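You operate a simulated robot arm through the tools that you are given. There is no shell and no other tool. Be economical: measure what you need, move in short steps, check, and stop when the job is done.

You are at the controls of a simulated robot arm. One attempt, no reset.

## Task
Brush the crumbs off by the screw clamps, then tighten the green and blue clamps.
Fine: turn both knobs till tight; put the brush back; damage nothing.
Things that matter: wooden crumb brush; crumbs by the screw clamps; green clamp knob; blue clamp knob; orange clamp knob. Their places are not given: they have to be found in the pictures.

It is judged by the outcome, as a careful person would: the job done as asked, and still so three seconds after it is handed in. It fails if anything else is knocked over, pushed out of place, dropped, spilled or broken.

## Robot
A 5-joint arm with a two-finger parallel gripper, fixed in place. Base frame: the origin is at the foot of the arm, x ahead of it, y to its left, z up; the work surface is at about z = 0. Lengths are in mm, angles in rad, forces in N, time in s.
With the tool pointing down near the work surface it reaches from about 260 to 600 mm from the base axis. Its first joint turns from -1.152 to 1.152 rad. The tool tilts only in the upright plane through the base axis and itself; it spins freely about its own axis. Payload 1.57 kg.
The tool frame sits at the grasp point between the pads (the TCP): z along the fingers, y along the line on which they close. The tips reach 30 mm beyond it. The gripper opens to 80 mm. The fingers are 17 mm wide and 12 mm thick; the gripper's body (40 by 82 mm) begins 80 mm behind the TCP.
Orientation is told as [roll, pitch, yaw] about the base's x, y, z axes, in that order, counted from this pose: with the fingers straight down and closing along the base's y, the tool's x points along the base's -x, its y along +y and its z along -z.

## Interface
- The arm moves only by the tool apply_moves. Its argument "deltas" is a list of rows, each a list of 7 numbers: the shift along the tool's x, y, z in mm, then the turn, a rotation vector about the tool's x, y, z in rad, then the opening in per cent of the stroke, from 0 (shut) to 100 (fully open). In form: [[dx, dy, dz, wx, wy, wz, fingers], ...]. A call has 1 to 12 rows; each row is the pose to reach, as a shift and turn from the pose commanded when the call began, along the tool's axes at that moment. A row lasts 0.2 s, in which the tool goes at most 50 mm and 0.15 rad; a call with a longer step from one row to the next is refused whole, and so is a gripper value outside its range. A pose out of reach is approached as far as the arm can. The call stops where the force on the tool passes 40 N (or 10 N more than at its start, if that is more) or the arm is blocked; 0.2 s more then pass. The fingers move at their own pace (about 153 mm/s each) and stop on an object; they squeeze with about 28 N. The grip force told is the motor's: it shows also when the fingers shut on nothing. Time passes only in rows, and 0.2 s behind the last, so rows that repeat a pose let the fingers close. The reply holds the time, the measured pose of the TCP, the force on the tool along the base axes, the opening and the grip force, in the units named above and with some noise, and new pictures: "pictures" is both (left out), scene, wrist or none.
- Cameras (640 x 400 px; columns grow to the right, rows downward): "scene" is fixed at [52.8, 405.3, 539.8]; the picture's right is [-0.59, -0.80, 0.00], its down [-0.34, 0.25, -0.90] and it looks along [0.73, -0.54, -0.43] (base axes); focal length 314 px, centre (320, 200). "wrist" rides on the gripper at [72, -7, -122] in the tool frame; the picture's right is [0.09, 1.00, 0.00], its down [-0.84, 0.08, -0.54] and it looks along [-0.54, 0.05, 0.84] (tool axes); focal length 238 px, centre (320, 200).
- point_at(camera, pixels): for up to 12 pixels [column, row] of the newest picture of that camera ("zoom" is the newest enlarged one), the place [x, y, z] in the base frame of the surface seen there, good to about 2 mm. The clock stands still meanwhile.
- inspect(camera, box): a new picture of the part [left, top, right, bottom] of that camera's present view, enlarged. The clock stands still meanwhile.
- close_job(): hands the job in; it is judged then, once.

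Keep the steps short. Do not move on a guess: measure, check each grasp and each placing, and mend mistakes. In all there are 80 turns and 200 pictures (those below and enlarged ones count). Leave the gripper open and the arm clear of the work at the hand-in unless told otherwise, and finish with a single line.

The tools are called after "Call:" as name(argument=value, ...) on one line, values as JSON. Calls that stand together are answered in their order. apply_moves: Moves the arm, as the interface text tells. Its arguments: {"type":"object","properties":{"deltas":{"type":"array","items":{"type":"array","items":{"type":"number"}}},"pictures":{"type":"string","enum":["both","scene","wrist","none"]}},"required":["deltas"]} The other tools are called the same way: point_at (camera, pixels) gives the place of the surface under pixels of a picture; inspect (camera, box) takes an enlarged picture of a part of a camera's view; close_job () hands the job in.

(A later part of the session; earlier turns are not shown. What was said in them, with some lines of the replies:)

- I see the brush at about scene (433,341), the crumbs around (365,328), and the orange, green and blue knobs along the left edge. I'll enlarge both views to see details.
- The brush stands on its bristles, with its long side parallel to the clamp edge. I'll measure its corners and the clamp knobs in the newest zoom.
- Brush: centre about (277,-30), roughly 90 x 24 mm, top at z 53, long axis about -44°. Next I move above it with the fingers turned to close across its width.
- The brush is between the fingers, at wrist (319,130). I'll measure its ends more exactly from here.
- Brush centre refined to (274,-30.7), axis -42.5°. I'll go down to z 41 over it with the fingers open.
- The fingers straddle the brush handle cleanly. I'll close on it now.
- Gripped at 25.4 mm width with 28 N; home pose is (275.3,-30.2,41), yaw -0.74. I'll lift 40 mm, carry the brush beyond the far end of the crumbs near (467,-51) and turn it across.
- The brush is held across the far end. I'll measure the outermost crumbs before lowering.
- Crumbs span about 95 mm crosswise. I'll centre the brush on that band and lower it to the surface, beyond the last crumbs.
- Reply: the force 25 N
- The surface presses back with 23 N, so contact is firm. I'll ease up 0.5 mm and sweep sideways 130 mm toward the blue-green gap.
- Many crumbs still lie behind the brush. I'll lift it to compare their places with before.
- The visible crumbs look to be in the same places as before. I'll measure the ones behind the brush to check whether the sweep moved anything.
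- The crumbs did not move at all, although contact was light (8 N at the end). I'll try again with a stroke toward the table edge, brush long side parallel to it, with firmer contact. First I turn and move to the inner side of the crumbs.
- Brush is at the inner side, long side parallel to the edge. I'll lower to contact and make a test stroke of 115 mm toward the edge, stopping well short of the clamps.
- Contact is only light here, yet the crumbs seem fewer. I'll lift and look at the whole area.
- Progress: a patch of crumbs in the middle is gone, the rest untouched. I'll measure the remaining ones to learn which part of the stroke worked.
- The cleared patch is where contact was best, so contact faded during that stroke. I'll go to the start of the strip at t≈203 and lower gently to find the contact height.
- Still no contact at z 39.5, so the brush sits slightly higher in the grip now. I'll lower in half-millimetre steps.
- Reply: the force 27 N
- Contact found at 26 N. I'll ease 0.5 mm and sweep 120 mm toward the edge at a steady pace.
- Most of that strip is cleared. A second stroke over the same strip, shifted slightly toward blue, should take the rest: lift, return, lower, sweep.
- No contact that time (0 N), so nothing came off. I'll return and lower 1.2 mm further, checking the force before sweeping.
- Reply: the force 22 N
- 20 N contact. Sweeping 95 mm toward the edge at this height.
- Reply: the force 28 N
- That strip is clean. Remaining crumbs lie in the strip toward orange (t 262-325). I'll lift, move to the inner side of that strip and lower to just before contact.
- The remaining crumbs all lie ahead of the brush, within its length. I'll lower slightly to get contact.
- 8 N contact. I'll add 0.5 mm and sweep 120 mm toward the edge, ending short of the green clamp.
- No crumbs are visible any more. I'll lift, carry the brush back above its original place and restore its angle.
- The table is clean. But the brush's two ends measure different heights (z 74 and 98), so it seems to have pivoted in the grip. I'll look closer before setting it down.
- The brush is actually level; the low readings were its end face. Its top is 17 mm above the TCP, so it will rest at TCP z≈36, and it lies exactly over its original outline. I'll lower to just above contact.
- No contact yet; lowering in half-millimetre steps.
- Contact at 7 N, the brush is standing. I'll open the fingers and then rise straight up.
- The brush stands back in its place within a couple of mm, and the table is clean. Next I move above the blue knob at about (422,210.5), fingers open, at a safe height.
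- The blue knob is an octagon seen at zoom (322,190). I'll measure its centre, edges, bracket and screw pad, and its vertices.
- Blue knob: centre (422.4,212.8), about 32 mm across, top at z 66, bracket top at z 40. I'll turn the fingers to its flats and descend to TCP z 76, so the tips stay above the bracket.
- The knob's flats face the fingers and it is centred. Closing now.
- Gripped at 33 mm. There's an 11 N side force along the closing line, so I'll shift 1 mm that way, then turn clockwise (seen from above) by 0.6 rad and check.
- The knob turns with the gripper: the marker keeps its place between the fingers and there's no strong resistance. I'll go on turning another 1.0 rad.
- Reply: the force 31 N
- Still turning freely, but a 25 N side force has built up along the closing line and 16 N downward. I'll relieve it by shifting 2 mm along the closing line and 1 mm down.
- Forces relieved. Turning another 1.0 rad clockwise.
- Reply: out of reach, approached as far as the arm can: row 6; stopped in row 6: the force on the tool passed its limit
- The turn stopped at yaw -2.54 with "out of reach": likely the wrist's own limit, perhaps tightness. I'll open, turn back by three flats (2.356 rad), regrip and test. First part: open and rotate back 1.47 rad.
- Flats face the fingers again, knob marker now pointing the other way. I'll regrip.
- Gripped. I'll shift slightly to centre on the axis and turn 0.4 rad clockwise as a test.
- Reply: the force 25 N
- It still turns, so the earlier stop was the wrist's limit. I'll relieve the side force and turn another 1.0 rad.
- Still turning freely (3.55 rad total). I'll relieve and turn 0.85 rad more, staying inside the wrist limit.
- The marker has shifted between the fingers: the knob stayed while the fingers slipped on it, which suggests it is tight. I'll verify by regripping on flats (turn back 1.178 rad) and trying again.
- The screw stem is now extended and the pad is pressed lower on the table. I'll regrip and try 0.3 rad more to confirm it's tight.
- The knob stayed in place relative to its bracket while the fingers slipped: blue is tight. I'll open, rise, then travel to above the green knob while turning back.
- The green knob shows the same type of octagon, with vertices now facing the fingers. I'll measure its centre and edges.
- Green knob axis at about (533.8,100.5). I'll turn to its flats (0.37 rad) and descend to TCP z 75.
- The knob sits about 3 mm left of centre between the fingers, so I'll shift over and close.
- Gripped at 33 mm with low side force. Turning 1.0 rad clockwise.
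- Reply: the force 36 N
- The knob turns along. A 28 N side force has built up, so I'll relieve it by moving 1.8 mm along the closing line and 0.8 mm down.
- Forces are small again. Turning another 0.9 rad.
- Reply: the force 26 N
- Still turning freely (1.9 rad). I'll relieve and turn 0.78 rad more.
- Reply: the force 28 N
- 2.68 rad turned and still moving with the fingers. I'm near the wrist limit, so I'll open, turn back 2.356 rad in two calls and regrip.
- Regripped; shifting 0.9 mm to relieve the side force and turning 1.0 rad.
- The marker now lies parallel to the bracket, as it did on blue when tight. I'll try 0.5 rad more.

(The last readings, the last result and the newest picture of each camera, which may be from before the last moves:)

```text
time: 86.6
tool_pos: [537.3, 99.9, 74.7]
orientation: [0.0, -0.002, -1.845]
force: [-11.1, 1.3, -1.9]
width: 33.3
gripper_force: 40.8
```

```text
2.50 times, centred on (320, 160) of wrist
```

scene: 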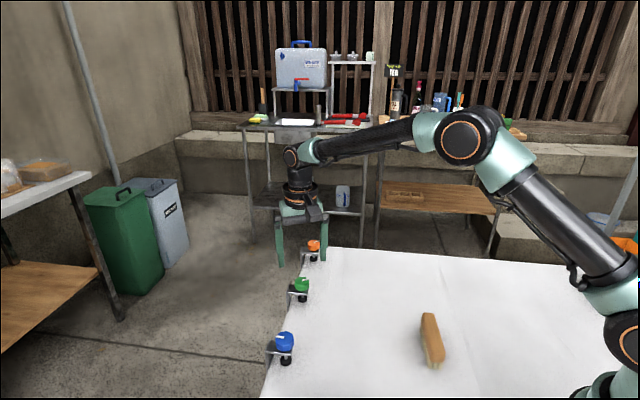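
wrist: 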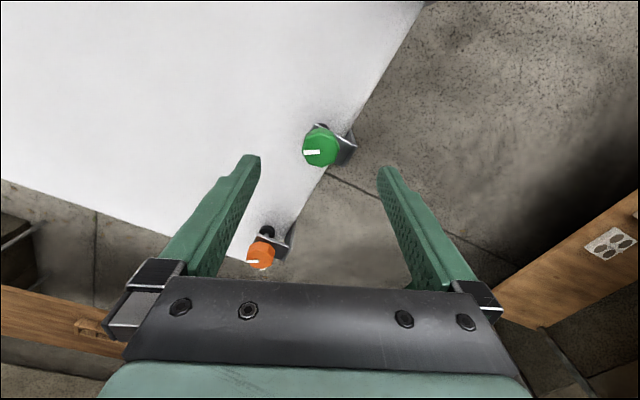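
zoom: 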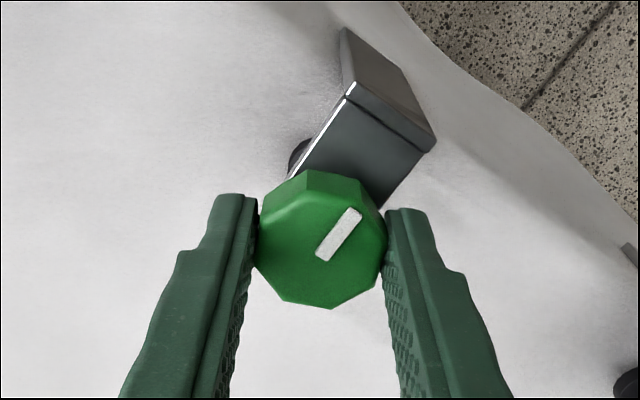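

The knob stayed parallel to its bracket while the fingers slipped: green is tight. I'll open, rise straight up and move back clear of the work.

Call:
apply_moves(deltas=[[0, 0, 0, 0, 0, 0, 60], [0, 0, 0, 0, 0, 0, 100], [0, 0, 0, 0, 0, 0, 100], [0, 0, -40, 0, 0, 0, 100], [0, 0, -85, 0, 0, 0, 100], [0, 0, -130, 0, 0, 0, 100], [-10, -36, -160, 0, 0, 0, 100], [-20, -72, -190, 0, 0, 0, 100], [-30, -108, -215, 0, 0, 0, 100], [-40, -144, -235, 0, 0, 0, 100], [-40, -144, -235, 0, 0, 0, 100]])

Call:
inspect(camera="scene", box=[260, 230, 360, 370])

Call:
inspect(camera="scene", box=[330, 250, 470, 390])

Call:
point_at(camera="scene", pixels=[[430, 316], [436, 350], [428, 316], [434, 362], [301, 282], [285, 338]])

```text
time: 89.0
tool_pos: [386.8, 99.6, 311.0]
orientation: [0.0, -0.001, -1.844]
force: [0.7, 0.4, -0.3]
width: 79.9
gripper_force: 0.1
```

scene: 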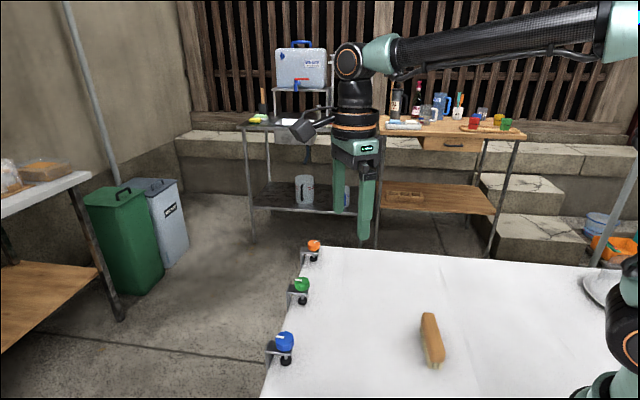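
wrist: 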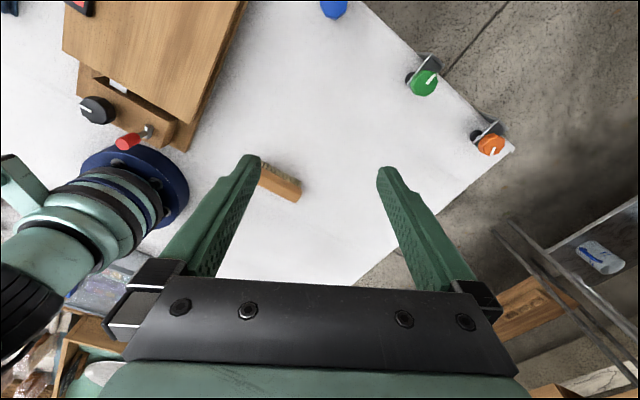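

```text
2.86 times, centred on (310, 300) of scene
```

zoom: 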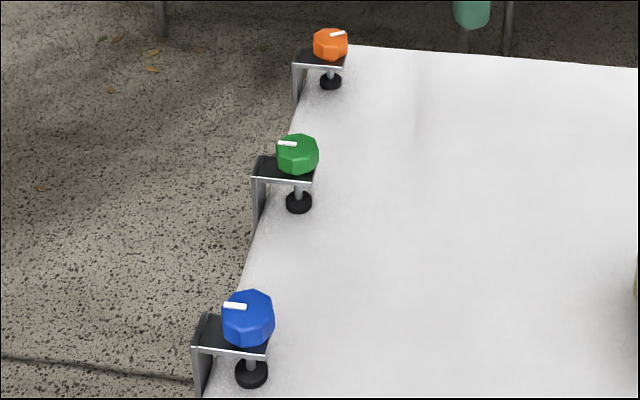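

```text
2.86 times, centred on (400, 320) of scene
```

zoom: 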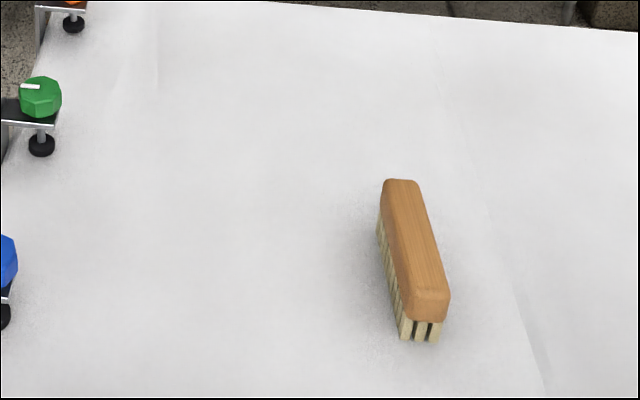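

```text
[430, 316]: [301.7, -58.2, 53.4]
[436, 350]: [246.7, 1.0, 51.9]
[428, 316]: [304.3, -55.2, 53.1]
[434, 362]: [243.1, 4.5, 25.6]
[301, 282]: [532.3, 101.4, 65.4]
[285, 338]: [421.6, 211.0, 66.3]
```

Everything checks out: the crumbs are gone, the brush is standing in its original place, and the green and blue markers point along their brackets with both screws down. The orange knob wasn't touched, and the arm is clear with the gripper open. Handing in.

Call:
close_job()

```text
The job is handed in.
```

Done: the crumbs are brushed off, the green and blue clamps are turned until tight, the brush is back in its place, and the orange clamp is untouched.
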